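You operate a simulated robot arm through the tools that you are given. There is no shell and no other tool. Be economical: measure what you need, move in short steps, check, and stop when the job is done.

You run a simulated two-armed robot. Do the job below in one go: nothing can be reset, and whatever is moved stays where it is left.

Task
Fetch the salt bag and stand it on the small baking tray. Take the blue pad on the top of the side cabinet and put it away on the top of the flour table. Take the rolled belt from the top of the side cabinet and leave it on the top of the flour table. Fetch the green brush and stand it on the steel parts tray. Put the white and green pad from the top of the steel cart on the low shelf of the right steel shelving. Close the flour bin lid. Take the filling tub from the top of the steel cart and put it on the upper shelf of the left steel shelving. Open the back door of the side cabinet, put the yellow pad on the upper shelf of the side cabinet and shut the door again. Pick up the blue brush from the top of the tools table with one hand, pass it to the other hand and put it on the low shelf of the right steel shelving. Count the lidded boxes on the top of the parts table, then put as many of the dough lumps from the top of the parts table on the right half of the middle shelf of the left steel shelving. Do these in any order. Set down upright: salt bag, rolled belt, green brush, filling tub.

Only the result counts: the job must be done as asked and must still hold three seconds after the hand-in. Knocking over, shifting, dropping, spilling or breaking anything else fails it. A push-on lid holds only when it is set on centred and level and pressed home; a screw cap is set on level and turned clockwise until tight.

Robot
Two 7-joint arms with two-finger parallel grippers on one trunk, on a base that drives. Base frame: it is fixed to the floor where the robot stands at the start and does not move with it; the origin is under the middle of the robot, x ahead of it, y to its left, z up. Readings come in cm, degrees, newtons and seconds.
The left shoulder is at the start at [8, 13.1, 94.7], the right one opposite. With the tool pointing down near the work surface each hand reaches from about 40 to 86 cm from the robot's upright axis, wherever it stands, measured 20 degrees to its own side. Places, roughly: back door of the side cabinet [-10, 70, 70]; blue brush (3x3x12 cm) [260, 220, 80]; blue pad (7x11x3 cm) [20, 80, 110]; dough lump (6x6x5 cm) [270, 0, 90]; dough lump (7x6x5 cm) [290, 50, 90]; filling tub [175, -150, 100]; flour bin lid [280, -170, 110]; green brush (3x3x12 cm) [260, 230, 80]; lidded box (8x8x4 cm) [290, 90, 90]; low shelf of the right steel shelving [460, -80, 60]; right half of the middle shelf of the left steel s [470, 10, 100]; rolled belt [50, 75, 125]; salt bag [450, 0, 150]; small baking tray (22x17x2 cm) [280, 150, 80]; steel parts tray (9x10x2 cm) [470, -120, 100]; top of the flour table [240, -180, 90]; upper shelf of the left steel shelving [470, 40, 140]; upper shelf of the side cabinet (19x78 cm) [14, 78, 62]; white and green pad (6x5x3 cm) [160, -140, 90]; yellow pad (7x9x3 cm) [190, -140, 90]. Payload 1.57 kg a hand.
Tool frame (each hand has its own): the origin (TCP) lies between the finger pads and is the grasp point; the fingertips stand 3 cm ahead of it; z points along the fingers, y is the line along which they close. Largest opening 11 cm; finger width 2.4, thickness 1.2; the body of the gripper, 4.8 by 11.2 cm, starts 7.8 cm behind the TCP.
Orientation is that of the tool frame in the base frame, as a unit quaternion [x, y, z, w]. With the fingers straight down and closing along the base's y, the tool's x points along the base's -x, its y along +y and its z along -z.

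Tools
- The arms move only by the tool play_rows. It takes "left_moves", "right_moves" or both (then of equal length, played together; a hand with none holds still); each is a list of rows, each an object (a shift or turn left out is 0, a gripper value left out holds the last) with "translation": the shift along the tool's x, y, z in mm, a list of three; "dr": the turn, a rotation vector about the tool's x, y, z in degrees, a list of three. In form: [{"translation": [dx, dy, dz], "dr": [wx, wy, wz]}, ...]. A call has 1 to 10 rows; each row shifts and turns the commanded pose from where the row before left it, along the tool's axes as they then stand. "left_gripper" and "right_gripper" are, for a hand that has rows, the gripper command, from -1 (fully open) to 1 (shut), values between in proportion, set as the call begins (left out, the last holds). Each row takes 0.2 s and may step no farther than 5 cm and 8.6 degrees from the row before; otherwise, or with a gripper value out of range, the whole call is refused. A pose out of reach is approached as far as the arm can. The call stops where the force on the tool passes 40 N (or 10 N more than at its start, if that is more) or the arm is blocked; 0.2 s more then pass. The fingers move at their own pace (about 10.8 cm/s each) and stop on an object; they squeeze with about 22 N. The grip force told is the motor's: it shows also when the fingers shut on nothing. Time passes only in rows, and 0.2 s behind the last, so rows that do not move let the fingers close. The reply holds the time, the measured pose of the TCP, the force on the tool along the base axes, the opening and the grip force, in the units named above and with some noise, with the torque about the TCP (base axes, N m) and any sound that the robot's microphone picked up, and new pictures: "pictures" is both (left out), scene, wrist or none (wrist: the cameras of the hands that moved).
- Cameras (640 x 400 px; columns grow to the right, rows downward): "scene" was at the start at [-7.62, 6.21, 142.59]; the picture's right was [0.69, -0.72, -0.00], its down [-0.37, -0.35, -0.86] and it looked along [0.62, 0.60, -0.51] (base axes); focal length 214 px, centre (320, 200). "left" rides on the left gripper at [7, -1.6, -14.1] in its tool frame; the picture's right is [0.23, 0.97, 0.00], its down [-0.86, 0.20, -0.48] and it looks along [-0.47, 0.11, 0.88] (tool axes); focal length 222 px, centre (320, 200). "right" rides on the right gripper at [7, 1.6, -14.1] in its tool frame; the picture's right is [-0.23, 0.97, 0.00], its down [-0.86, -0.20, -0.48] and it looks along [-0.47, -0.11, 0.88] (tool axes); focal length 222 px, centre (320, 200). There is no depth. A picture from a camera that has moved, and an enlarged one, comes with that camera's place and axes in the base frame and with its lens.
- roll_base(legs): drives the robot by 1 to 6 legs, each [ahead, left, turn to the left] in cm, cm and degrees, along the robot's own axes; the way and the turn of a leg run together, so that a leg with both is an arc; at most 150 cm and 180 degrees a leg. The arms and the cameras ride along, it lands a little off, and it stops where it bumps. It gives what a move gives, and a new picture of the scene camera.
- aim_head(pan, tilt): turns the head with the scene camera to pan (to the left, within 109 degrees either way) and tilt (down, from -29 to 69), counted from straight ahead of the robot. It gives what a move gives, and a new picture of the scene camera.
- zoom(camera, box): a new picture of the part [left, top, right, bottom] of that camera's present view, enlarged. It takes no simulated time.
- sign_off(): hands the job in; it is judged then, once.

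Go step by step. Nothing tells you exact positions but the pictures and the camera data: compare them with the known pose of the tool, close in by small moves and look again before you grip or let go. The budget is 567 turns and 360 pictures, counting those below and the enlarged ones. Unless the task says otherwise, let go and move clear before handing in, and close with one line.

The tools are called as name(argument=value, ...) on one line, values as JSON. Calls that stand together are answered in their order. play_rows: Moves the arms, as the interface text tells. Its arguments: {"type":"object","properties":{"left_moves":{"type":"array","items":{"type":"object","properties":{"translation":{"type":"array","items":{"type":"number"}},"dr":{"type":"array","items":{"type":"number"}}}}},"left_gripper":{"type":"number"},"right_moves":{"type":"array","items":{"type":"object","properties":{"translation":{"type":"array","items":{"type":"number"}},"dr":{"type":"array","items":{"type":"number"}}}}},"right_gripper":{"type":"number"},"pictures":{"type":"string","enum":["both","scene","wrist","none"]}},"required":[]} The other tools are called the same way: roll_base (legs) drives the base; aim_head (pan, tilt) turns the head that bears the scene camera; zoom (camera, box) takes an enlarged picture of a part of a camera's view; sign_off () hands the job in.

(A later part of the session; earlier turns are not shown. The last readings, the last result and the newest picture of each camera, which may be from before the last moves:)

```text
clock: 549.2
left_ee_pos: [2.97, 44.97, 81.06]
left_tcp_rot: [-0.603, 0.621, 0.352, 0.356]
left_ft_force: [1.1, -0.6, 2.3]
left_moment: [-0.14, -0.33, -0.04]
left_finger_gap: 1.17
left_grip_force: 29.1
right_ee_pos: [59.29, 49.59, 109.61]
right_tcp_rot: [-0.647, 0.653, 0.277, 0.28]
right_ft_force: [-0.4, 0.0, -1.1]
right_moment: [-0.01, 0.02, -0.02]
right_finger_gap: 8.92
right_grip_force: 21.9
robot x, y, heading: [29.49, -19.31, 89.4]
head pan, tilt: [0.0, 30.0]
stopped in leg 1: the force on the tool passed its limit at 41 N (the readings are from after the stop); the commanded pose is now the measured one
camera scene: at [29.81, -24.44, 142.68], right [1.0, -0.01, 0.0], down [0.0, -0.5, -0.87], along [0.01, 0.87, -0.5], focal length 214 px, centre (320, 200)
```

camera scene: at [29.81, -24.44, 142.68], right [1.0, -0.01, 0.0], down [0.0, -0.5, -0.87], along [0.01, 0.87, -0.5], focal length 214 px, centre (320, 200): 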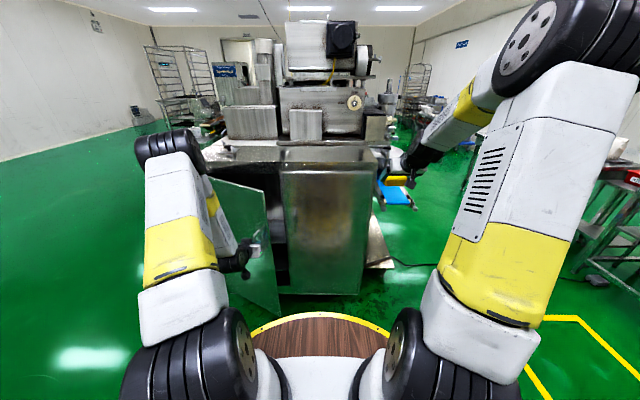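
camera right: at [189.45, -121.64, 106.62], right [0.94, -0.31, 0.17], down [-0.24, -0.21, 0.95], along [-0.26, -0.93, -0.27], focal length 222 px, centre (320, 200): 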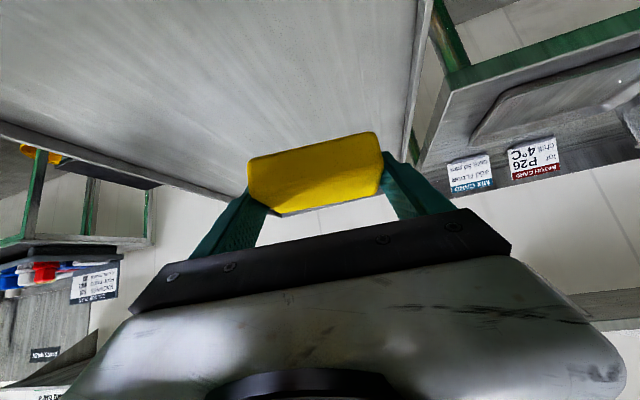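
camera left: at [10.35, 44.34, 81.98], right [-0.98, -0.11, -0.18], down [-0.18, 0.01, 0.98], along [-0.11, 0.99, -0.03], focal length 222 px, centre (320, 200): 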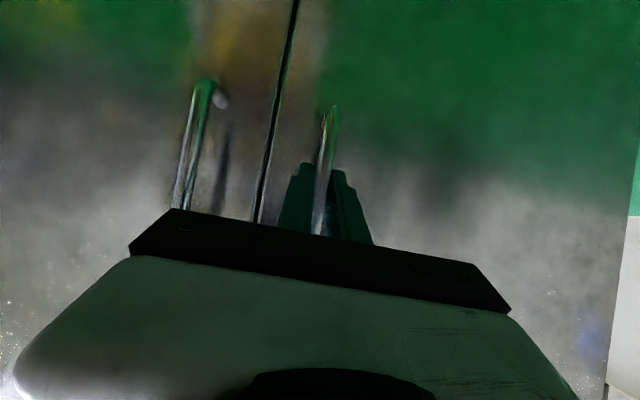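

roll_base(legs=[[-2.3, 1.8, 0], [-2.1, 2.0, 0]])

roll_base(legs=[[-2.0, 2.1, 0], [-1.8, 2.3, 0]])

```text
clock: 550.5
left_ee_pos: [-0.63, 40.27, 80.97]
left_tcp_rot: [-0.603, 0.621, 0.351, 0.355]
left_ft_force: [22.0, -19.6, 8.9]
left_moment: [0.16, -0.1, -0.19]
left_finger_gap: 1.22
left_grip_force: 29.1
right_ee_pos: [55.54, 45.08, 109.82]
right_tcp_rot: [-0.645, 0.654, 0.276, 0.282]
right_ft_force: [0.2, 0.6, -0.4]
right_moment: [0.0, -0.01, -0.02]
right_finger_gap: 8.89
right_grip_force: 22.3
robot x, y, heading: [25.93, -23.94, 89.4]
head pan, tilt: [0.0, 30.0]
camera scene: at [26.04, -28.93, 142.68], right [1.0, -0.01, 0.0], down [0.0, -0.5, -0.87], along [0.01, 0.87, -0.5], focal length 214 px, centre (320, 200)
```

scene: 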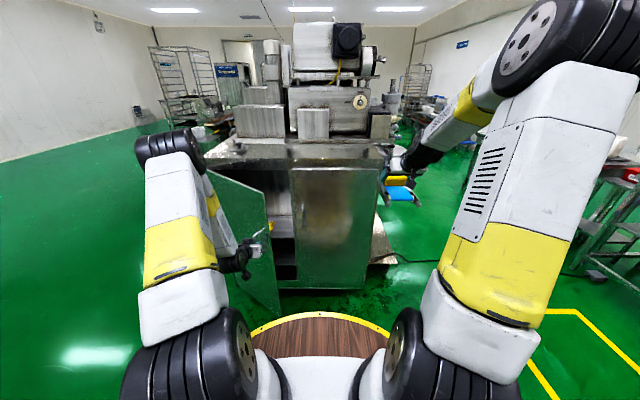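

```text
clock: 551.7
left_ee_pos: [-4.97, 36.48, 81.01]
left_tcp_rot: [-0.602, 0.623, 0.349, 0.356]
left_ft_force: [16.9, -21.6, 13.5]
left_moment: [0.01, 0.24, -0.15]
left_finger_gap: 1.19
left_grip_force: 29.7
right_ee_pos: [51.15, 41.28, 109.71]
right_tcp_rot: [-0.646, 0.653, 0.277, 0.281]
right_ft_force: [0.4, -0.4, 0.3]
right_moment: [-0.01, -0.03, 0.02]
right_finger_gap: 8.91
right_grip_force: 21.7
robot x, y, heading: [21.78, -27.9, 89.8]
head pan, tilt: [0.0, 30.0]
camera scene: at [21.58, -32.74, 142.68], right [1.0, -0.01, 0.0], down [0.0, -0.5, -0.87], along [0.01, 0.87, -0.5], focal length 214 px, centre (320, 200)
```

scene: 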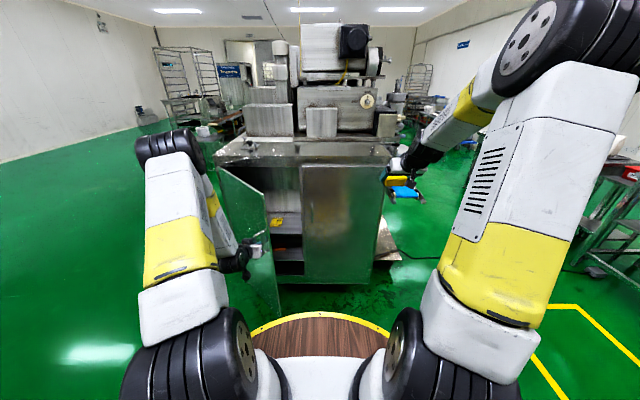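

roll_base(legs=[[-1.6, 2.5, 0], [-1.3, 2.6, 0]])

roll_base(legs=[[-1.1, 2.7, 0], [-0.9, 2.8, 0]])

roll_base(legs=[[-0.6, 2.8, 0], [-0.3, 2.8, 0]])

```text
clock: 553.0
left_ee_pos: [-10.16, 33.53, 80.75]
left_tcp_rot: [-0.604, 0.624, 0.347, 0.355]
left_ft_force: [11.7, -21.3, 0.3]
left_moment: [-0.15, 0.58, -0.05]
left_finger_gap: 1.2
left_grip_force: 29.4
right_ee_pos: [45.98, 38.31, 109.74]
right_tcp_rot: [-0.647, 0.653, 0.277, 0.281]
right_ft_force: [0.1, 0.6, -0.1]
right_moment: [-0.04, 0.01, 0.02]
right_finger_gap: 8.91
right_grip_force: 21.7
robot x, y, heading: [16.36, -30.55, 90.0]
head pan, tilt: [0.0, 30.0]
camera scene: at [16.41, -35.56, 142.68], right [1.0, -0.01, 0.0], down [0.0, -0.5, -0.87], along [0.01, 0.87, -0.5], focal length 214 px, centre (320, 200)
```

scene: 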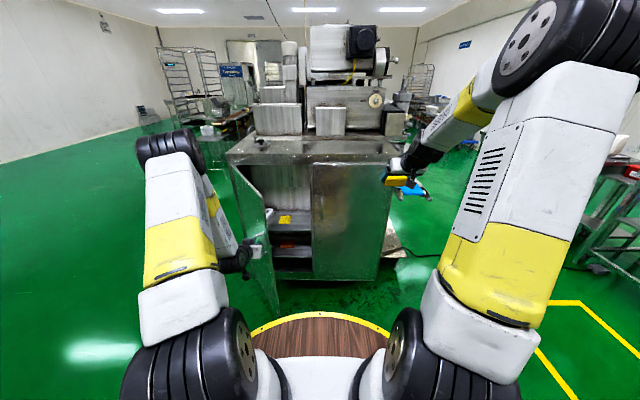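

```text
clock: 554.2
left_ee_pos: [-15.64, 31.41, 80.7]
left_tcp_rot: [-0.604, 0.625, 0.346, 0.354]
left_ft_force: [7.4, -23.0, -1.0]
left_moment: [0.01, 0.59, 0.0]
left_finger_gap: 1.23
left_grip_force: 28.8
right_ee_pos: [40.41, 36.61, 109.74]
right_tcp_rot: [-0.646, 0.653, 0.278, 0.281]
right_ft_force: [-0.7, 1.0, 0.1]
right_moment: [0.02, 0.02, -0.01]
right_finger_gap: 8.92
right_grip_force: 22.4
robot x, y, heading: [10.61, -32.53, 89.7]
head pan, tilt: [0.0, 30.0]
camera scene: at [10.81, -37.53, 142.68], right [1.0, -0.01, 0.0], down [0.0, -0.5, -0.87], along [0.01, 0.87, -0.5], focal length 214 px, centre (320, 200)
```

scene: 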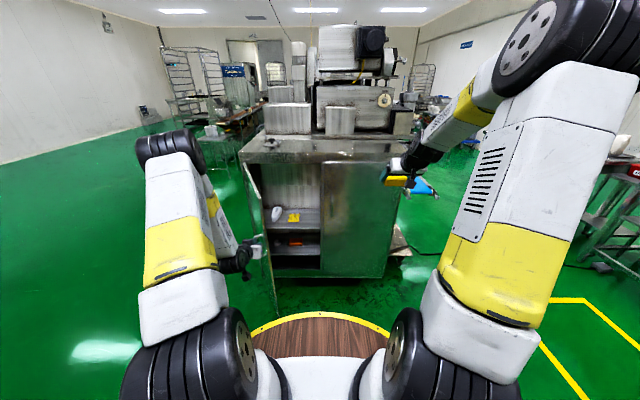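

```text
clock: 555.5
left_ee_pos: [-21.27, 30.44, 80.57]
left_tcp_rot: [-0.604, 0.625, 0.344, 0.354]
left_ft_force: [3.9, -24.1, -2.9]
left_moment: [0.16, 0.78, 0.02]
left_finger_gap: 1.19
left_grip_force: 28.6
right_ee_pos: [34.71, 35.67, 109.76]
right_tcp_rot: [-0.647, 0.653, 0.277, 0.281]
right_ft_force: [0.2, -0.3, 0.3]
right_moment: [0.02, -0.01, -0.01]
right_finger_gap: 8.92
right_grip_force: 22.4
robot x, y, heading: [5.27, -33.19, 89.7]
head pan, tilt: [0.0, 30.0]
camera scene: at [5.21, -38.39, 142.68], right [1.0, -0.01, 0.0], down [0.0, -0.5, -0.87], along [0.01, 0.87, -0.5], focal length 214 px, centre (320, 200)
```

scene: 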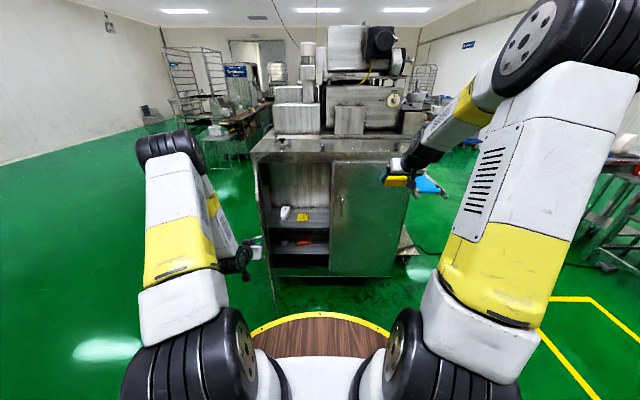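

The door is open about 78°. I'll look inside at the upper shelf.

zoom(camera="scene", box=[230, 130, 420, 290])

```text
2.50 times, centred on (325, 210) of scene
camera zoom: at [5.21, -38.39, 142.68], right [1.0, -0.01, 0.0], down [0.0, -0.5, -0.87], along [0.01, 0.87, -0.5], focal length 536 px, centre (308, 175)
```

zoom: 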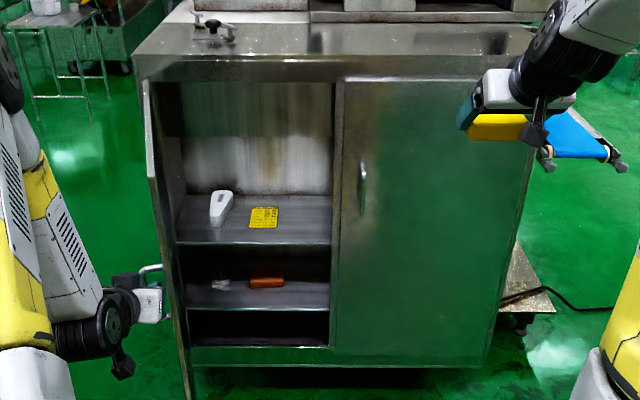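

Upper shelf front edge y≈68, z≈62. A card lies at x −8…−1 and a white tool is further left, so x 1…12 is free. I'll release the door handle and bring the left hand away, up and back.

play_rows(left_moves=[{}, {}], left_gripper=0.2, pictures="none")

roll_base(legs=[[-14, 0, 0]])

play_rows(left_moves=[{"translation": [-40, 0, -21]}, {"translation": [-40, 0, -21]}, {"translation": [-40, 0, -21]}, {"translation": [-40, 0, -21]}, {"translation": [-40, 0, -21]}, {"translation": [-25, 0, -15], "dr": [0, 7.7, 0]}, {"translation": [-15, 0, -15], "dr": [0, 7.7, 0]}, {"translation": [-10, 0, -15], "dr": [0, 7.7, 0]}, {"translation": [0, 0, -15], "dr": [0, 7.7, 0]}, {"translation": [0, 0, -15], "dr": [0, 7.7, 0]}], pictures="none")

play_rows(left_moves=[{"translation": [0, 10, -15], "dr": [0, 7.7, 0]}, {"translation": [0, 20, -15], "dr": [0, 7.7, 0]}, {"translation": [20, 20, -15], "dr": [0, 6, 0]}, {"translation": [30, 20, 0]}], pictures="scene")

```text
clock: 556.1
left_ee_pos: [-21.44, 30.41, 80.56]
left_tcp_rot: [-0.605, 0.624, 0.345, 0.353]
left_ft_force: [0.2, 0.0, 0.7]
left_moment: [0.01, -0.03, -0.01]
left_finger_gap: 4.4
left_grip_force: 0.1
right_ee_pos: [34.7, 35.64, 109.8]
right_tcp_rot: [-0.647, 0.653, 0.277, 0.28]
right_ft_force: [-0.1, 0.3, 0.0]
right_moment: [0.01, 0.01, -0.01]
right_finger_gap: 8.92
right_grip_force: 21.9
robot x, y, heading: [5.09, -33.15, 89.5]
head pan, tilt: [0.0, 30.0]
```

```text
clock: 557.4
left_ee_pos: [-21.33, 16.39, 80.52]
left_tcp_rot: [-0.605, 0.625, 0.345, 0.354]
left_ft_force: [0.1, -0.2, 0.8]
left_moment: [-0.01, 0.02, -0.01]
left_finger_gap: 4.4
left_grip_force: 0.0
right_ee_pos: [34.69, 21.78, 109.56]
right_tcp_rot: [-0.646, 0.654, 0.276, 0.28]
right_ft_force: [-0.8, -0.3, -0.3]
right_moment: [-0.03, 0.03, 0.0]
right_finger_gap: 8.9
right_grip_force: 22.2
robot x, y, heading: [5.33, -47.09, 89.3]
head pan, tilt: [0.0, 30.0]
camera scene: at [5.08, -52.36, 142.68], right [1.0, -0.01, 0.0], down [0.0, -0.5, -0.87], along [0.01, 0.87, -0.5], focal length 214 px, centre (320, 200)
```

scene: 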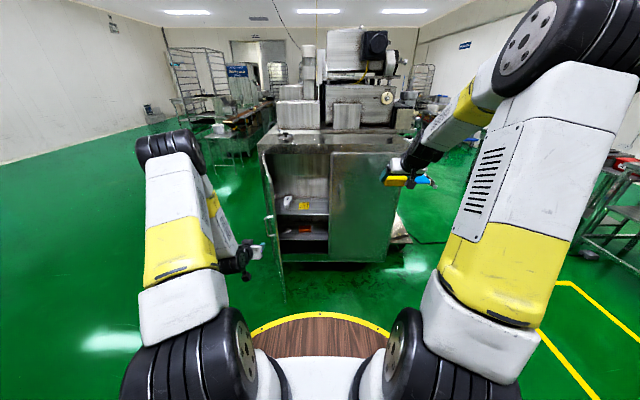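

```text
clock: 559.6
left_ee_pos: [-21.28, 15.45, 112.43]
left_tcp_rot: [-0.685, 0.706, 0.126, 0.128]
left_ft_force: [-0.4, -0.6, 0.3]
left_moment: [0.0, -0.02, 0.0]
left_finger_gap: 4.39
left_grip_force: 0.2
right_ee_pos: [34.64, 21.59, 109.73]
right_tcp_rot: [-0.646, 0.653, 0.278, 0.281]
right_ft_force: [-0.1, 0.5, 0.3]
right_moment: [0.0, 0.01, 0.0]
right_finger_gap: 8.9
right_grip_force: 22.2
robot x, y, heading: [5.26, -47.12, 89.3]
head pan, tilt: [0.0, 30.0]
```

```text
clock: 560.6
left_ee_pos: [-28.44, 9.76, 116.7]
left_tcp_rot: [-0.696, 0.718, -0.004, -0.006]
left_ft_force: [1.0, 0.6, -0.3]
left_moment: [-0.04, -0.01, 0.03]
left_finger_gap: 4.39
left_grip_force: 0.2
right_ee_pos: [34.75, 21.66, 109.67]
right_tcp_rot: [-0.647, 0.653, 0.277, 0.28]
right_ft_force: [0.1, 0.6, -0.8]
right_moment: [-0.03, 0.01, 0.01]
right_finger_gap: 8.9
right_grip_force: 21.4
robot x, y, heading: [5.14, -47.65, 89.2]
head pan, tilt: [0.0, 30.0]
camera scene: at [5.09, -52.32, 142.68], right [1.0, -0.01, 0.0], down [0.0, -0.5, -0.87], along [0.01, 0.87, -0.5], focal length 214 px, centre (320, 200)
```

scene: 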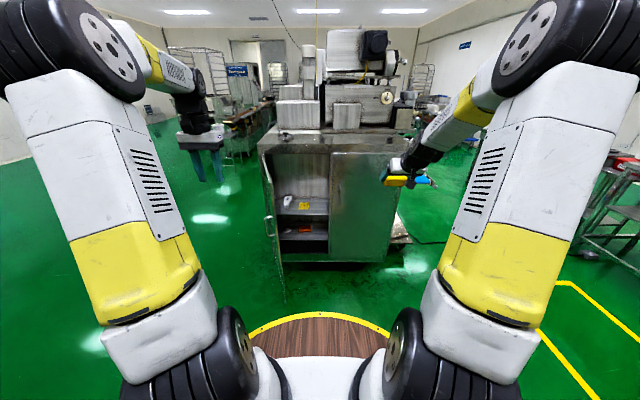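

play_rows(right_moves=[{"translation": [15, 18, 20]}, {"translation": [20, 25, 28]}, {"translation": [23, 25, 30]}, {"translation": [23, 25, 30]}, {"translation": [23, 25, 30]}, {"translation": [23, 25, 30]}, {"translation": [23, 25, 30]}, {"translation": [23, 25, 30]}, {"translation": [23, 25, 30]}, {"translation": [23, 22, 30]}], left_moves=[{"translation": [0, 0, -15]}, {"translation": [0, 0, -20]}, {"translation": [0, 0, -20]}, {"translation": [0, 0, -20]}, {}, {}, {}, {}, {}, {}], pictures="both")

```text
clock: 562.8
left_ee_pos: [-28.37, 9.93, 124.21]
left_tcp_rot: [-0.696, 0.718, -0.003, -0.006]
left_ft_force: [1.0, -0.9, -0.2]
left_moment: [0.03, 0.01, -0.01]
left_finger_gap: 4.41
left_grip_force: 0.0
right_ee_pos: [10.8, 27.75, 73.96]
right_tcp_rot: [-0.646, 0.653, 0.277, 0.282]
right_ft_force: [-0.2, -0.4, -0.2]
right_moment: [-0.01, 0.0, 0.01]
right_finger_gap: 8.9
right_grip_force: 22.3
robot x, y, heading: [5.23, -46.9, 89.5]
head pan, tilt: [0.0, 30.0]
camera scene: at [5.09, -52.39, 142.68], right [1.0, -0.01, 0.0], down [0.0, -0.5, -0.87], along [0.01, 0.87, -0.5], focal length 214 px, centre (320, 200)
camera right: at [8.95, 12.65, 78.64], right [-0.97, 0.17, 0.16], down [0.2, 0.24, 0.95], along [0.12, 0.96, -0.27], focal length 222 px, centre (320, 200)
camera left: at [-26.93, 2.88, 138.35], right [-0.98, -0.2, 0.01], down [-0.17, 0.87, 0.47], along [-0.1, 0.46, -0.88], focal length 222 px, centre (320, 200)
```

scene: 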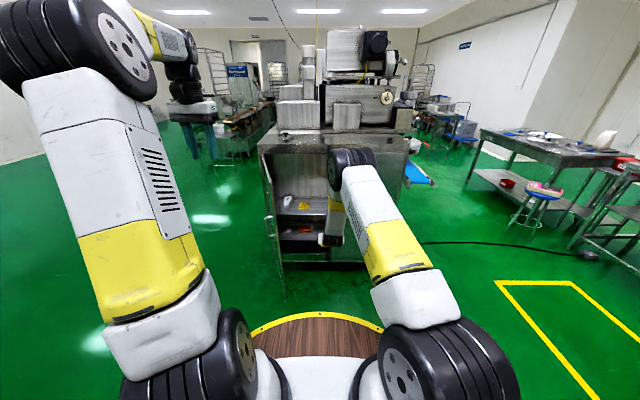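
right: 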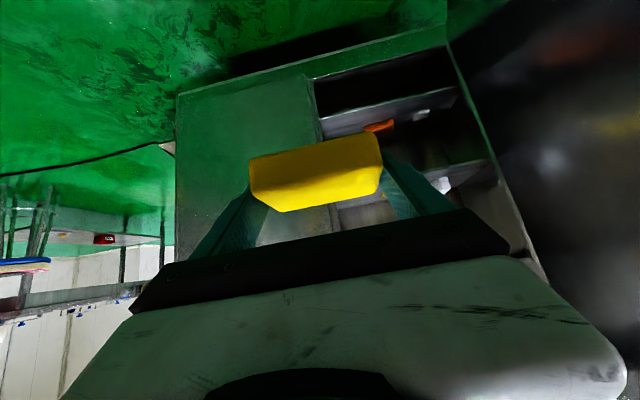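
left: 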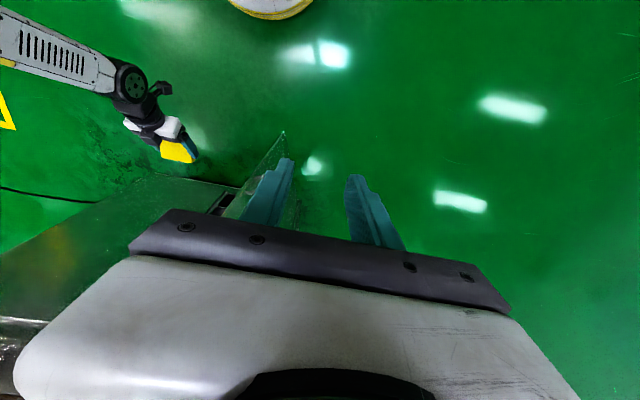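

roll_base(legs=[[22, 5.3, 0]])

play_rows(right_moves=[{}], pictures="wrist")

```text
clock: 564.5
left_ee_pos: [-33.48, 32.12, 124.22]
left_tcp_rot: [-0.696, 0.718, -0.003, -0.006]
left_ft_force: [0.3, -0.3, -0.1]
left_moment: [0.0, 0.03, 0.0]
left_finger_gap: 4.4
left_grip_force: 0.0
right_ee_pos: [5.79, 49.95, 74.03]
right_tcp_rot: [-0.647, 0.654, 0.276, 0.28]
right_ft_force: [-0.1, 0.1, -0.6]
right_moment: [0.0, 0.02, 0.01]
right_finger_gap: 8.91
right_grip_force: 22.3
robot x, y, heading: [0.11, -24.92, 89.8]
head pan, tilt: [0.0, 30.0]
camera scene: at [-0.07, -30.11, 142.68], right [1.0, -0.01, 0.0], down [0.0, -0.5, -0.87], along [0.01, 0.87, -0.5], focal length 214 px, centre (320, 200)
```

scene: 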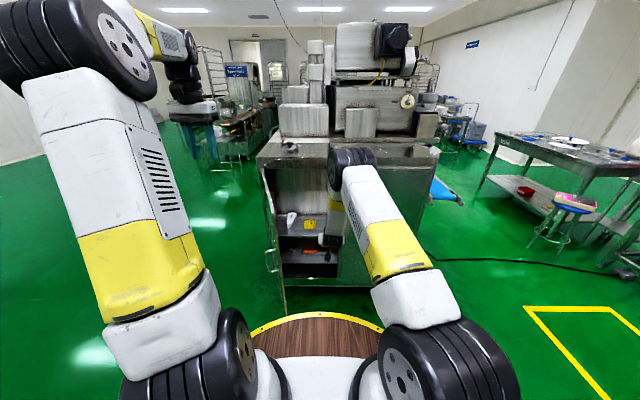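

```text
clock: 564.9
left_ee_pos: [-33.47, 32.1, 124.24]
left_tcp_rot: [-0.696, 0.718, -0.003, -0.006]
left_ft_force: [0.0, 0.0, -1.0]
left_moment: [0.0, 0.02, -0.01]
left_finger_gap: 4.41
left_grip_force: 0.1
right_ee_pos: [5.84, 49.77, 73.99]
right_tcp_rot: [-0.647, 0.653, 0.277, 0.281]
right_ft_force: [-0.6, -0.7, -1.0]
right_moment: [0.08, 0.03, -0.01]
right_finger_gap: 8.91
right_grip_force: 22.3
robot x, y, heading: [0.02, -25.48, 89.5]
head pan, tilt: [0.0, 30.0]
camera right: at [3.86, 34.89, 78.67], right [-0.97, 0.17, 0.16], down [0.2, 0.24, 0.95], along [0.12, 0.96, -0.27], focal length 222 px, centre (320, 200)
```

right: 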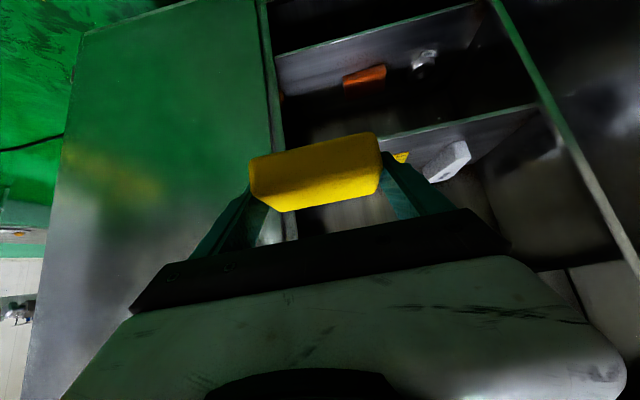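

zoom(camera="scene", box=[250, 150, 370, 290])

```text
2.86 times, centred on (310, 220) of scene
camera zoom: at [-0.07, -30.11, 142.68], right [1.0, -0.01, 0.0], down [0.0, -0.5, -0.87], along [0.01, 0.87, -0.5], focal length 613 px, centre (349, 143)
```

zoom: 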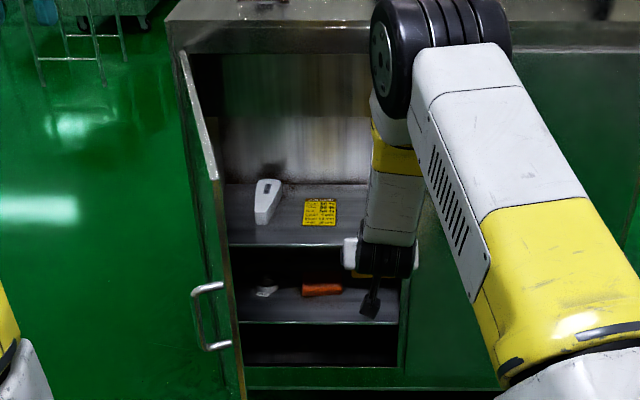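

Card occupies x −8.8…−1.5, y 75–84.7. I'll place the pad at TCP (4.6, 73.2), driving in with the pad 9 cm above the shelf.

roll_base(legs=[[14, 1.2, 0], [9.2, 0, 0]])

play_rows(right_moves=[{}], pictures="wrist")

```text
clock: 567.0
left_ee_pos: [-34.21, 55.47, 124.1]
left_tcp_rot: [-0.695, 0.719, -0.003, -0.005]
left_ft_force: [0.3, 0.6, -0.3]
left_moment: [0.02, -0.01, -0.04]
left_finger_gap: 4.4
left_grip_force: 0.1
right_ee_pos: [4.83, 73.11, 74.1]
right_tcp_rot: [-0.645, 0.654, 0.277, 0.281]
right_ft_force: [1.2, -0.8, -1.5]
right_moment: [0.03, 0.02, 0.02]
right_finger_gap: 8.9
right_grip_force: 22.3
robot x, y, heading: [-0.77, -1.73, 89.5]
head pan, tilt: [0.0, 30.0]
camera scene: at [-1.02, -6.79, 142.68], right [1.0, -0.01, 0.0], down [-0.01, -0.5, -0.87], along [0.01, 0.87, -0.5], focal length 214 px, centre (320, 200)
```

scene: 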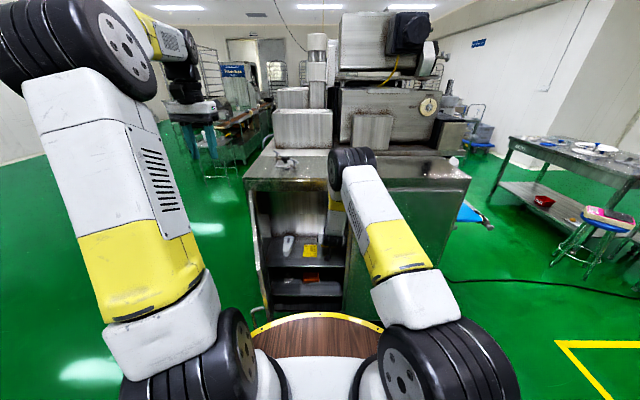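

```text
clock: 567.4
left_ee_pos: [-34.27, 55.53, 124.16]
left_tcp_rot: [-0.695, 0.719, -0.004, -0.006]
left_ft_force: [0.9, -0.4, 0.1]
left_moment: [0.0, -0.01, 0.0]
left_finger_gap: 4.39
left_grip_force: 0.1
right_ee_pos: [4.92, 73.2, 73.92]
right_tcp_rot: [-0.646, 0.654, 0.277, 0.281]
right_ft_force: [-0.1, -0.2, -0.5]
right_moment: [-0.01, 0.0, 0.03]
right_finger_gap: 8.91
right_grip_force: 21.9
robot x, y, heading: [-0.91, -1.45, 89.4]
head pan, tilt: [0.0, 30.0]
camera right: at [3.01, 58.22, 78.67], right [-0.97, 0.17, 0.16], down [0.2, 0.24, 0.95], along [0.12, 0.96, -0.27], focal length 222 px, centre (320, 200)
```

right: 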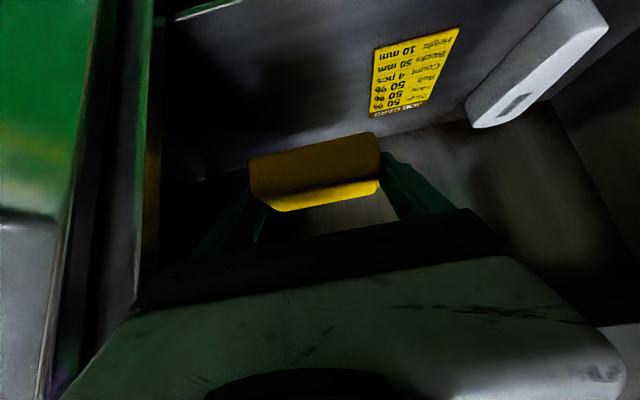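

play_rows(right_moves=[{"translation": [12, 0, 12]}, {"translation": [16, 0, 16]}, {"translation": [14, 0, 14]}, {"translation": [6, 0, 6]}, {"translation": [4, 0, 4]}, {"translation": [3, 0, 3]}], pictures="wrist")

```text
clock: 568.8
left_ee_pos: [-34.35, 55.58, 124.23]
left_tcp_rot: [-0.695, 0.719, -0.003, -0.006]
left_ft_force: [-0.4, -0.4, -0.4]
left_moment: [-0.01, 0.02, 0.01]
left_finger_gap: 4.39
left_grip_force: 0.0
right_ee_pos: [4.86, 73.47, 66.14]
right_tcp_rot: [-0.646, 0.654, 0.276, 0.281]
right_ft_force: [0.3, -0.7, -0.7]
right_moment: [-0.02, 0.02, 0.03]
right_finger_gap: 8.9
right_grip_force: 22.6
robot x, y, heading: [-0.53, -1.57, 89.6]
head pan, tilt: [0.0, 30.0]
camera right: at [3.04, 58.41, 70.85], right [-0.97, 0.17, 0.16], down [0.2, 0.24, 0.95], along [0.12, 0.96, -0.27], focal length 222 px, centre (320, 200)
```

right: 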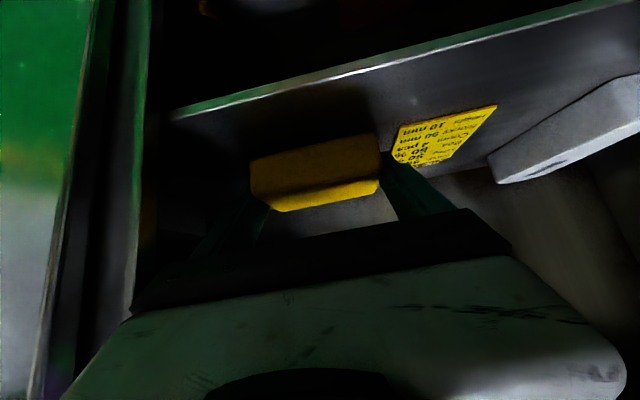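

play_rows(right_moves=[{"translation": [3, 0, 3]}, {"translation": [3, 0, 3]}, {"translation": [3, 0, 3]}, {"translation": [3, 0, 3]}, {"translation": [3, 0, 3]}, {"translation": [3, 0, 3]}], pictures="none")

```text
clock: 569.9
left_ee_pos: [-34.18, 55.51, 124.27]
left_tcp_rot: [-0.696, 0.718, -0.003, -0.006]
left_ft_force: [0.1, 0.0, -0.9]
left_moment: [0.02, -0.06, -0.02]
left_finger_gap: 4.41
left_grip_force: 0.1
right_ee_pos: [4.94, 73.92, 64.92]
right_tcp_rot: [-0.645, 0.652, 0.281, 0.284]
right_ft_force: [-0.5, 2.5, 5.5]
right_moment: [-0.07, -0.03, -0.01]
right_finger_gap: 8.91
right_grip_force: 22.3
robot x, y, heading: [-0.49, -1.83, 89.5]
head pan, tilt: [0.0, 30.0]
stopped in row 5 (right hand): the force on the tool passed its limit at 56 N (the readings are from after the stop); the commanded pose is now the measured one
```

Contact at z ≈ 65, as expected. I'll open the fingers only slightly and rise straight up, then back out.

play_rows(right_moves=[{"translation": [-1.5, 0, -1.5]}, {}, {}], right_gripper=-0.76, pictures="none")

play_rows(right_moves=[{"translation": [-6, 0, -6]}, {"translation": [-12, 0, -12]}, {"translation": [-18, 0, -18]}, {"translation": [-20, 0, -20]}], pictures="wrist")

```text
clock: 570.6
left_ee_pos: [-34.27, 55.45, 124.25]
left_tcp_rot: [-0.696, 0.718, -0.003, -0.005]
left_ft_force: [0.0, 0.0, -0.2]
left_moment: [0.01, 0.01, 0.0]
left_finger_gap: 4.4
left_grip_force: 0.1
right_ee_pos: [4.81, 73.77, 65.03]
right_tcp_rot: [-0.645, 0.652, 0.28, 0.284]
right_ft_force: [0.0, 0.3, -1.0]
right_moment: [0.0, -0.02, 0.01]
right_finger_gap: 9.67
right_grip_force: 0.1
robot x, y, heading: [-0.89, -1.73, 89.2]
head pan, tilt: [0.0, 30.0]
```

```text
clock: 571.6
left_ee_pos: [-34.3, 55.53, 124.12]
left_tcp_rot: [-0.695, 0.719, -0.003, -0.005]
left_ft_force: [-0.1, -0.1, 0.5]
left_moment: [0.01, -0.04, 0.01]
left_finger_gap: 4.39
left_grip_force: 0.1
right_ee_pos: [4.95, 73.43, 73.0]
right_tcp_rot: [-0.643, 0.654, 0.279, 0.284]
right_ft_force: [-0.2, 0.2, 0.1]
right_moment: [-0.04, -0.04, 0.0]
right_finger_gap: 9.66
right_grip_force: 0.0
robot x, y, heading: [-0.45, -1.82, 89.4]
head pan, tilt: [0.0, 30.0]
camera right: at [3.04, 58.42, 77.5], right [-0.97, 0.17, 0.17], down [0.2, 0.23, 0.95], along [0.12, 0.96, -0.26], focal length 222 px, centre (320, 200)
```

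right: 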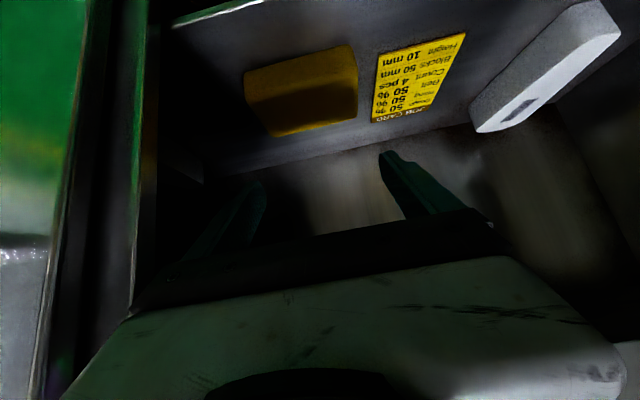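

The yellow pad lies on the upper shelf. I'll back straight out, stow the right hand, and re-take the door handle to shut it.

roll_base(legs=[[-45, 0, 0], [0, -5.5, 0]])

play_rows(right_moves=[{"translation": [-28, -25, -28]}, {"translation": [-28, -25, -28]}, {"translation": [-28, -25, -28]}, {"translation": [-28, -25, -28]}, {"translation": [-28, -25, -28]}, {"translation": [-28, -25, -28]}, {"translation": [-28, -25, -28]}, {"translation": [-28, -25, -28]}, {"translation": [-20, -25, -28]}], pictures="none")

aim_head(pan=12, tilt=35)

zoom(camera="scene", box=[220, 80, 420, 240])

```text
clock: 574.9
left_ee_pos: [-29.21, 10.4, 124.11]
left_tcp_rot: [-0.695, 0.719, -0.003, -0.006]
left_ft_force: [-0.7, 0.2, 0.1]
left_moment: [0.01, -0.04, -0.01]
left_finger_gap: 4.41
left_grip_force: 0.1
right_ee_pos: [10.09, 28.28, 73.09]
right_tcp_rot: [-0.643, 0.654, 0.279, 0.285]
right_ft_force: [0.0, -0.4, -0.5]
right_moment: [0.0, 0.01, 0.03]
right_finger_gap: 9.67
right_grip_force: 0.0
robot x, y, heading: [3.94, -46.87, 89.2]
head pan, tilt: [0.0, 30.0]
camera scene: at [3.91, -52.0, 142.68], right [1.0, -0.01, 0.0], down [-0.01, -0.5, -0.87], along [0.01, 0.87, -0.5], focal length 214 px, centre (320, 200)
```

scene: 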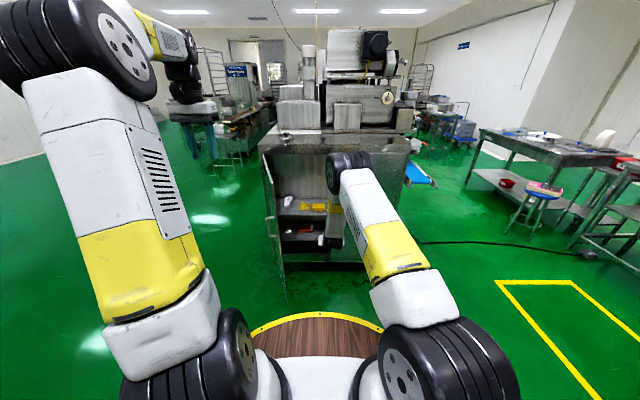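

```text
clock: 576.9
left_ee_pos: [-29.2, 10.39, 124.17]
left_tcp_rot: [-0.694, 0.72, -0.003, -0.005]
left_ft_force: [-0.1, -0.7, 0.1]
left_moment: [-0.04, -0.02, -0.03]
left_finger_gap: 4.4
left_grip_force: 0.0
right_ee_pos: [32.57, 26.3, 108.03]
right_tcp_rot: [-0.643, 0.654, 0.279, 0.285]
right_ft_force: [-1.1, 0.8, 0.2]
right_moment: [0.01, -0.05, -0.02]
right_finger_gap: 9.66
right_grip_force: 0.0
robot x, y, heading: [4.12, -47.11, 89.3]
head pan, tilt: [0.0, 30.0]
```

```text
clock: 577.7
left_ee_pos: [-29.25, 10.34, 124.22]
left_tcp_rot: [-0.694, 0.72, -0.003, -0.006]
left_ft_force: [0.0, -0.3, -0.6]
left_moment: [-0.02, 0.01, 0.01]
left_finger_gap: 4.4
left_grip_force: 0.0
right_ee_pos: [32.75, 26.19, 107.83]
right_tcp_rot: [-0.643, 0.654, 0.279, 0.285]
right_ft_force: [0.3, 0.2, -0.4]
right_moment: [-0.02, 0.01, 0.0]
right_finger_gap: 9.67
right_grip_force: 0.1
robot x, y, heading: [3.86, -47.49, 89.4]
head pan, tilt: [12.0, 35.0]
camera scene: at [2.1, -52.41, 141.9], right [0.98, 0.19, 0.0], down [0.11, -0.56, -0.82], along [-0.16, 0.8, -0.57], focal length 214 px, centre (320, 200)
```

scene: 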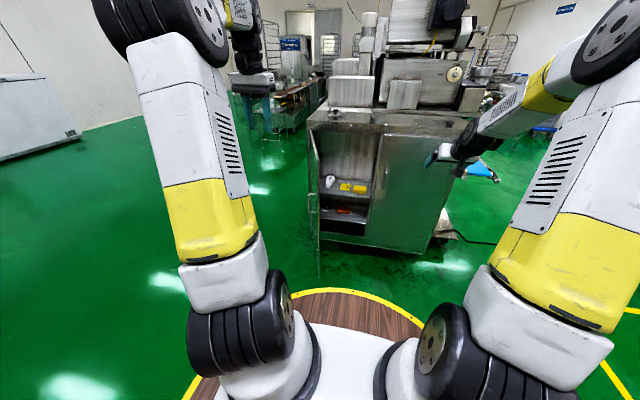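

```text
refused: no pictures are left
```

No pictures remain, so I'll finish the door by the recorded poses: the handle was released at TCP (−21.4, 30.4, 80.6). First I'll bring the left hand back to the same tilted pose in front of it.

play_rows(left_moves=[{"translation": [-30, -35, 0]}, {"translation": [-30, -30, 30], "dr": [0, -7.4, 0]}, {"translation": [0, 0, 15], "dr": [0, -7.4, 0]}, {"dr": [0, -7.4, 0]}, {"dr": [0, -7.4, 0]}, {"dr": [0, -7.4, 0]}, {"dr": [0, -7.4, 0]}, {"dr": [0, -7.4, 0]}, {"dr": [0, -7.4, 0]}], pictures="none")

```text
refused: row 2 steps farther than a row can; nothing moved
```

play_rows(left_moves=[{"translation": [-30, -35, 0]}, {"translation": [-30, -30, 10], "dr": [0, -7.4, 0]}, {"translation": [0, 0, 25], "dr": [0, -7.4, 0]}, {"dr": [0, -7.4, 0]}, {"dr": [0, -7.4, 0]}, {"dr": [0, -7.4, 0]}, {"dr": [0, -7.4, 0]}, {"dr": [0, -7.4, 0]}, {"dr": [0, -7.4, 0]}], pictures="none")

```text
clock: 579.7
left_ee_pos: [-22.34, 16.31, 120.55]
left_tcp_rot: [-0.61, 0.635, 0.328, 0.341]
left_ft_force: [-0.2, -0.7, -0.2]
left_moment: [-0.02, 0.01, 0.01]
left_finger_gap: 4.42
left_grip_force: 0.0
right_ee_pos: [32.63, 26.29, 107.9]
right_tcp_rot: [-0.643, 0.654, 0.279, 0.284]
right_ft_force: [0.5, -0.1, 0.0]
right_moment: [0.0, -0.03, 0.04]
right_finger_gap: 9.68
right_grip_force: 0.0
robot x, y, heading: [3.82, -46.72, 89.3]
head pan, tilt: [12.0, 35.0]
no pictures are left
```

play_rows(left_moves=[{"translation": [30, 0, 19], "dr": [0, -2.3, 0]}, {"translation": [33, 0, 20]}, {"translation": [33, 0, 20]}, {"translation": [33, 0, 20]}, {"translation": [33, 0, 20]}, {"translation": [33, 0, 20]}, {"translation": [33, 0, 20]}, {"translation": [33, 0, 20]}, {"translation": [33, 0, 20]}, {"translation": [33, 0, 20]}], pictures="none")

```text
clock: 581.9
left_ee_pos: [-21.57, 17.55, 84.0]
left_tcp_rot: [-0.597, 0.621, 0.352, 0.364]
left_ft_force: [1.0, 0.2, 0.2]
left_moment: [0.0, -0.02, -0.02]
left_finger_gap: 4.4
left_grip_force: 0.0
left hand out of reach, approached as far as the arm can: row 1
right_ee_pos: [32.59, 26.17, 107.97]
right_tcp_rot: [-0.643, 0.653, 0.28, 0.285]
right_ft_force: [0.6, -0.2, 0.9]
right_moment: [-0.02, -0.02, 0.06]
right_finger_gap: 9.68
right_grip_force: 0.0
robot x, y, heading: [4.09, -47.01, 89.2]
head pan, tilt: [12.0, 35.0]
no pictures are left
```

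play_rows(left_moves=[{"translation": [15, 0, 9]}, {"translation": [14, 0, 8]}], pictures="none")

roll_base(legs=[[9, 0, 0]])

```text
clock: 582.5
left_ee_pos: [-21.85, 17.7, 80.74]
left_tcp_rot: [-0.598, 0.621, 0.352, 0.364]
left_ft_force: [-0.3, 0.4, 0.1]
left_moment: [-0.01, 0.01, 0.0]
left_finger_gap: 4.39
left_grip_force: 0.0
right_ee_pos: [32.6, 26.21, 107.96]
right_tcp_rot: [-0.643, 0.654, 0.279, 0.285]
right_ft_force: [-0.5, 0.0, 0.5]
right_moment: [0.02, -0.01, 0.0]
right_finger_gap: 9.7
right_grip_force: 0.0
robot x, y, heading: [3.89, -46.82, 89.1]
head pan, tilt: [12.0, 35.0]
no pictures are left
```

```text
clock: 583.6
left_ee_pos: [-21.75, 26.77, 80.7]
left_tcp_rot: [-0.598, 0.621, 0.353, 0.363]
left_ft_force: [0.0, -0.5, 0.9]
left_moment: [0.0, 0.03, 0.02]
left_finger_gap: 4.4
left_grip_force: 0.1
right_ee_pos: [32.73, 35.18, 107.97]
right_tcp_rot: [-0.643, 0.653, 0.28, 0.285]
right_ft_force: [0.7, 0.5, 0.1]
right_moment: [-0.04, 0.0, 0.02]
right_finger_gap: 9.69
right_grip_force: 0.1
robot x, y, heading: [4.19, -38.1, 89.2]
head pan, tilt: [12.0, 35.0]
```

No contact so far. I'll go the last 3.5 cm and close on the bar.

roll_base(legs=[[3.6, -0.3, 0]])

play_rows(left_moves=[{}, {}, {}, {}], left_gripper=1, pictures="none")

```text
clock: 584.4
left_ee_pos: [-21.38, 30.29, 80.78]
left_tcp_rot: [-0.598, 0.621, 0.353, 0.363]
left_ft_force: [-0.3, 0.8, 0.1]
left_moment: [0.0, 0.0, -0.02]
left_finger_gap: 4.37
left_grip_force: 0.1
right_ee_pos: [33.05, 38.75, 108.03]
right_tcp_rot: [-0.643, 0.653, 0.28, 0.284]
right_ft_force: [-0.1, -0.5, 0.3]
right_moment: [-0.02, -0.03, -0.03]
right_finger_gap: 9.67
right_grip_force: 0.1
robot x, y, heading: [4.77, -34.9, 89.2]
head pan, tilt: [12.0, 35.0]
```

```text
clock: 585.4
left_ee_pos: [-21.35, 30.27, 80.69]
left_tcp_rot: [-0.598, 0.622, 0.352, 0.363]
left_ft_force: [-0.6, -3.7, 3.8]
left_moment: [-0.53, 0.64, 0.07]
left_finger_gap: 1.21
left_grip_force: 28.9
right_ee_pos: [33.15, 38.73, 108.0]
right_tcp_rot: [-0.643, 0.654, 0.279, 0.285]
right_ft_force: [-0.3, 0.0, -0.5]
right_moment: [-0.01, -0.04, -0.01]
right_finger_gap: 9.68
right_grip_force: 0.1
robot x, y, heading: [4.3, -34.68, 89.5]
head pan, tilt: [12.0, 35.0]
no pictures are left
```

The bar is gripped (gap 1.21). Now I'll swing the door shut along the recorded arc, reversed.

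roll_base(legs=[[0.4, -2.8, 0], [0.7, -2.8, 0]])

roll_base(legs=[[0.9, -2.8, 0], [1.2, -2.7, 0]])

roll_base(legs=[[1.4, -2.6, 0], [1.6, -2.5, 0]])

```text
clock: 586.7
left_ee_pos: [-15.84, 31.39, 80.75]
left_tcp_rot: [-0.598, 0.621, 0.353, 0.363]
left_ft_force: [-8.6, 24.8, -3.9]
left_moment: [0.06, 0.55, -0.03]
left_finger_gap: 1.22
left_grip_force: 29.1
right_ee_pos: [38.77, 39.88, 107.94]
right_tcp_rot: [-0.643, 0.654, 0.278, 0.285]
right_ft_force: [-0.4, 0.0, -0.4]
right_moment: [0.0, 0.01, -0.01]
right_finger_gap: 9.69
right_grip_force: 0.0
robot x, y, heading: [10.29, -33.66, 89.3]
head pan, tilt: [12.0, 35.0]
```

```text
clock: 588.0
left_ee_pos: [-10.29, 33.54, 80.92]
left_tcp_rot: [-0.598, 0.62, 0.355, 0.364]
left_ft_force: [-13.3, 24.4, -6.1]
left_moment: [0.01, 0.42, -0.06]
left_finger_gap: 1.18
left_grip_force: 29.4
right_ee_pos: [44.34, 41.81, 107.84]
right_tcp_rot: [-0.643, 0.654, 0.279, 0.285]
right_ft_force: [-0.7, -0.1, -0.7]
right_moment: [0.0, 0.02, -0.01]
right_finger_gap: 9.63
right_grip_force: 0.2
robot x, y, heading: [15.49, -31.39, 89.4]
head pan, tilt: [12.0, 35.0]
```

```text
clock: 589.2
left_ee_pos: [-5.21, 36.58, 80.95]
left_tcp_rot: [-0.597, 0.619, 0.356, 0.364]
left_ft_force: [-18.3, 24.9, -9.1]
left_moment: [-0.11, 0.3, -0.02]
left_finger_gap: 1.18
left_grip_force: 29.1
right_ee_pos: [49.29, 44.81, 107.85]
right_tcp_rot: [-0.644, 0.654, 0.279, 0.284]
right_ft_force: [0.3, 0.5, -0.9]
right_moment: [0.0, 0.03, 0.0]
right_finger_gap: 9.73
right_grip_force: 0.1
robot x, y, heading: [21.05, -28.46, 89.1]
head pan, tilt: [12.0, 35.0]
```

play_rows(right_moves=[{"translation": [-14, 0, -25]}, {"translation": [-14, 0, -25]}, {"translation": [-14, 0, -25]}, {"translation": [-10, 0, -25]}, {"translation": [10, 0, -25]}, {"translation": [10, 0, -20]}], pictures="none")

roll_base(legs=[[1.8, -2.2, 0], [2.0, -2.1, 0]])

roll_base(legs=[[2.3, -1.9, 0], [2.4, -1.7, 0]])

```text
clock: 590.6
left_ee_pos: [-5.27, 36.53, 80.95]
left_tcp_rot: [-0.598, 0.619, 0.356, 0.364]
left_ft_force: [-8.5, 11.8, -12.8]
left_moment: [-0.47, 0.25, 0.07]
left_finger_gap: 1.2
left_grip_force: 29.2
right_ee_pos: [49.17, 36.42, 120.21]
right_tcp_rot: [-0.643, 0.655, 0.278, 0.284]
right_ft_force: [0.6, -0.4, 0.1]
right_moment: [-0.04, 0.01, 0.02]
right_finger_gap: 9.68
right_grip_force: 0.0
robot x, y, heading: [20.97, -28.61, 89.2]
head pan, tilt: [12.0, 35.0]
no pictures are left
```

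```text
clock: 591.9
left_ee_pos: [-0.97, 40.4, 81.0]
left_tcp_rot: [-0.598, 0.619, 0.356, 0.364]
left_ft_force: [-11.4, 10.4, -10.8]
left_moment: [-0.15, 0.05, 0.08]
left_finger_gap: 1.2
left_grip_force: 28.6
right_ee_pos: [53.62, 40.19, 120.19]
right_tcp_rot: [-0.643, 0.654, 0.28, 0.285]
right_ft_force: [-0.5, 0.6, 0.1]
right_moment: [0.0, 0.04, 0.04]
right_finger_gap: 9.69
right_grip_force: 0.0
robot x, y, heading: [25.29, -24.86, 89.4]
head pan, tilt: [12.0, 35.0]
```

```text
clock: 593.1
left_ee_pos: [2.82, 45.03, 80.96]
left_tcp_rot: [-0.598, 0.62, 0.355, 0.364]
left_ft_force: [-0.7, 0.2, -5.8]
left_moment: [0.01, -0.13, 0.06]
left_finger_gap: 1.21
left_grip_force: 29.6
right_ee_pos: [57.29, 44.85, 120.19]
right_tcp_rot: [-0.642, 0.655, 0.279, 0.285]
right_ft_force: [-0.2, -0.6, -0.6]
right_moment: [0.01, 0.0, 0.03]
right_finger_gap: 9.67
right_grip_force: 0.1
robot x, y, heading: [28.92, -19.81, 89.2]
head pan, tilt: [12.0, 35.0]
```

roll_base(legs=[[2.2, -1.4, 0], [2.3, -1.2, 0]])

roll_base(legs=[[2.5, -1.0, 0], [2.6, -0.8, 0]])

roll_base(legs=[[2.6, -0.6, 0], [2.4, -0.5, 0]])

```text
clock: 594.4
left_ee_pos: [5.32, 49.38, 80.88]
left_tcp_rot: [-0.597, 0.619, 0.356, 0.364]
left_ft_force: [-7.5, 3.3, -2.5]
left_moment: [-0.27, -0.47, 0.09]
left_finger_gap: 1.17
left_grip_force: 29.6
right_ee_pos: [59.8, 49.31, 120.29]
right_tcp_rot: [-0.643, 0.654, 0.279, 0.285]
right_ft_force: [-0.1, -0.2, -0.8]
right_moment: [-0.02, 0.02, 0.02]
right_finger_gap: 9.69
right_grip_force: 0.0
robot x, y, heading: [31.51, -15.56, 89.0]
head pan, tilt: [12.0, 35.0]
```

```text
clock: 595.6
left_ee_pos: [7.35, 54.53, 80.98]
left_tcp_rot: [-0.598, 0.619, 0.357, 0.363]
left_ft_force: [6.6, -1.3, -0.4]
left_moment: [-0.16, -0.54, -0.03]
left_finger_gap: 1.2
left_grip_force: 28.9
right_ee_pos: [61.81, 54.23, 120.28]
right_tcp_rot: [-0.643, 0.654, 0.28, 0.284]
right_ft_force: [-0.6, -0.7, -0.3]
right_moment: [0.02, 0.03, 0.02]
right_finger_gap: 9.67
right_grip_force: 0.0
robot x, y, heading: [33.47, -10.4, 89.1]
head pan, tilt: [12.0, 35.0]
```

```text
clock: 596.8
left_ee_pos: [8.53, 59.44, 81.01]
left_tcp_rot: [-0.598, 0.62, 0.356, 0.364]
left_ft_force: [1.9, 1.6, 1.5]
left_moment: [-0.13, -0.7, -0.03]
left_finger_gap: 1.21
left_grip_force: 29.4
right_ee_pos: [63.09, 59.41, 120.14]
right_tcp_rot: [-0.643, 0.654, 0.28, 0.285]
right_ft_force: [0.9, 0.3, -0.1]
right_moment: [-0.01, -0.01, 0.0]
right_finger_gap: 9.66
right_grip_force: 0.0
robot x, y, heading: [35.02, -5.34, 89.2]
head pan, tilt: [12.0, 35.0]
```

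Nearly shut (closed was y 60.25). I'll push forward in small steps until the stop.

play_rows(left_moves=[{"translation": [-2, 0, 3]}, {"translation": [-2, 0, 3]}, {"translation": [-1.5, 0, 2.5]}, {"translation": [-1.5, 0, 2.5]}, {"translation": [-1.5, 0, 2.5]}, {"translation": [-1.5, 0, 2.5]}], pictures="none")

```text
clock: 598.2
left_ee_pos: [8.81, 61.23, 81.1]
left_tcp_rot: [-0.598, 0.621, 0.354, 0.363]
left_ft_force: [17.3, -25.7, -2.9]
left_moment: [-0.2, -0.78, -0.08]
left_finger_gap: 1.18
left_grip_force: 29.4
right_ee_pos: [63.03, 59.21, 120.2]
right_tcp_rot: [-0.642, 0.654, 0.28, 0.285]
right_ft_force: [-0.1, 0.3, -0.1]
right_moment: [-0.01, -0.02, 0.03]
right_finger_gap: 9.72
right_grip_force: 0.1
robot x, y, heading: [34.78, -5.62, 89.4]
head pan, tilt: [12.0, 35.0]
no pictures are left
```

play_rows(left_moves=[{"translation": [-1, 0, 2]}, {"translation": [-1, 0, 2]}, {"translation": [-1, 0, 2]}], pictures="none")

```text
clock: 599.0
left_ee_pos: [8.9, 61.89, 80.99]
left_tcp_rot: [-0.597, 0.62, 0.354, 0.365]
left_ft_force: [4.8, -13.1, 13.2]
left_moment: [-0.16, -0.51, 0.07]
left_finger_gap: 1.18
left_grip_force: 28.8
right_ee_pos: [63.06, 59.29, 120.19]
right_tcp_rot: [-0.643, 0.654, 0.279, 0.284]
right_ft_force: [0.0, -0.1, -0.5]
right_moment: [0.0, 0.0, -0.03]
right_finger_gap: 9.66
right_grip_force: 0.0
robot x, y, heading: [34.59, -5.62, 89.4]
head pan, tilt: [12.0, 35.0]
stopped in row 3 (left hand): the force on the tool passed its limit at 44 N (the readings are from after the stop); the commanded pose is now the measured one
no pictures are left
```

The stop is reached. I'll release, back off straight, and give the door one check push with the closed fingers above the handle.

play_rows(left_moves=[{}, {}, {}], left_gripper=0.25, pictures="none")

roll_base(legs=[[-12, 0, 0]])

play_rows(left_moves=[{"translation": [-30, 0, -18]}, {"translation": [-35, 0, -20]}, {"translation": [-35, 0, -20]}, {"translation": [-10, 0, -6]}], left_gripper=1, pictures="none")

```text
clock: 599.9
left_ee_pos: [8.7, 61.76, 80.89]
left_tcp_rot: [-0.599, 0.62, 0.354, 0.363]
left_ft_force: [4.2, -12.6, -3.1]
left_moment: [-0.17, -0.08, 0.15]
left_finger_gap: 3.73
left_grip_force: 0.1
right_ee_pos: [63.18, 59.35, 120.16]
right_tcp_rot: [-0.643, 0.655, 0.279, 0.284]
right_ft_force: [-0.5, 0.4, -0.5]
right_moment: [-0.02, 0.03, -0.02]
right_finger_gap: 9.67
right_grip_force: 0.0
robot x, y, heading: [34.9, -5.16, 89.1]
head pan, tilt: [12.0, 35.0]
no pictures are left
```

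```text
clock: 601.1
left_ee_pos: [8.52, 49.81, 80.97]
left_tcp_rot: [-0.598, 0.621, 0.353, 0.364]
left_ft_force: [0.0, -0.9, 0.0]
left_moment: [-0.01, -0.03, -0.02]
left_finger_gap: 4.13
left_grip_force: 0.0
right_ee_pos: [62.8, 47.38, 120.03]
right_tcp_rot: [-0.644, 0.653, 0.28, 0.284]
right_ft_force: [-0.2, 0.9, 0.0]
right_moment: [0.02, -0.01, -0.02]
right_finger_gap: 9.72
right_grip_force: 0.1
robot x, y, heading: [34.71, -17.61, 89.3]
head pan, tilt: [12.0, 35.0]
```

```text
clock: 602.1
left_ee_pos: [8.7, 49.55, 93.75]
left_tcp_rot: [-0.598, 0.62, 0.353, 0.364]
left_ft_force: [0.1, -0.6, 0.2]
left_moment: [0.01, 0.02, 0.0]
left_finger_gap: 0.0
left_grip_force: 21.6
right_ee_pos: [62.83, 47.26, 120.29]
right_tcp_rot: [-0.643, 0.654, 0.279, 0.285]
right_ft_force: [-0.1, 0.4, 0.0]
right_moment: [0.01, 0.0, 0.0]
right_finger_gap: 9.67
right_grip_force: 0.0
robot x, y, heading: [34.49, -17.47, 89.2]
head pan, tilt: [12.0, 35.0]
no pictures are left
```

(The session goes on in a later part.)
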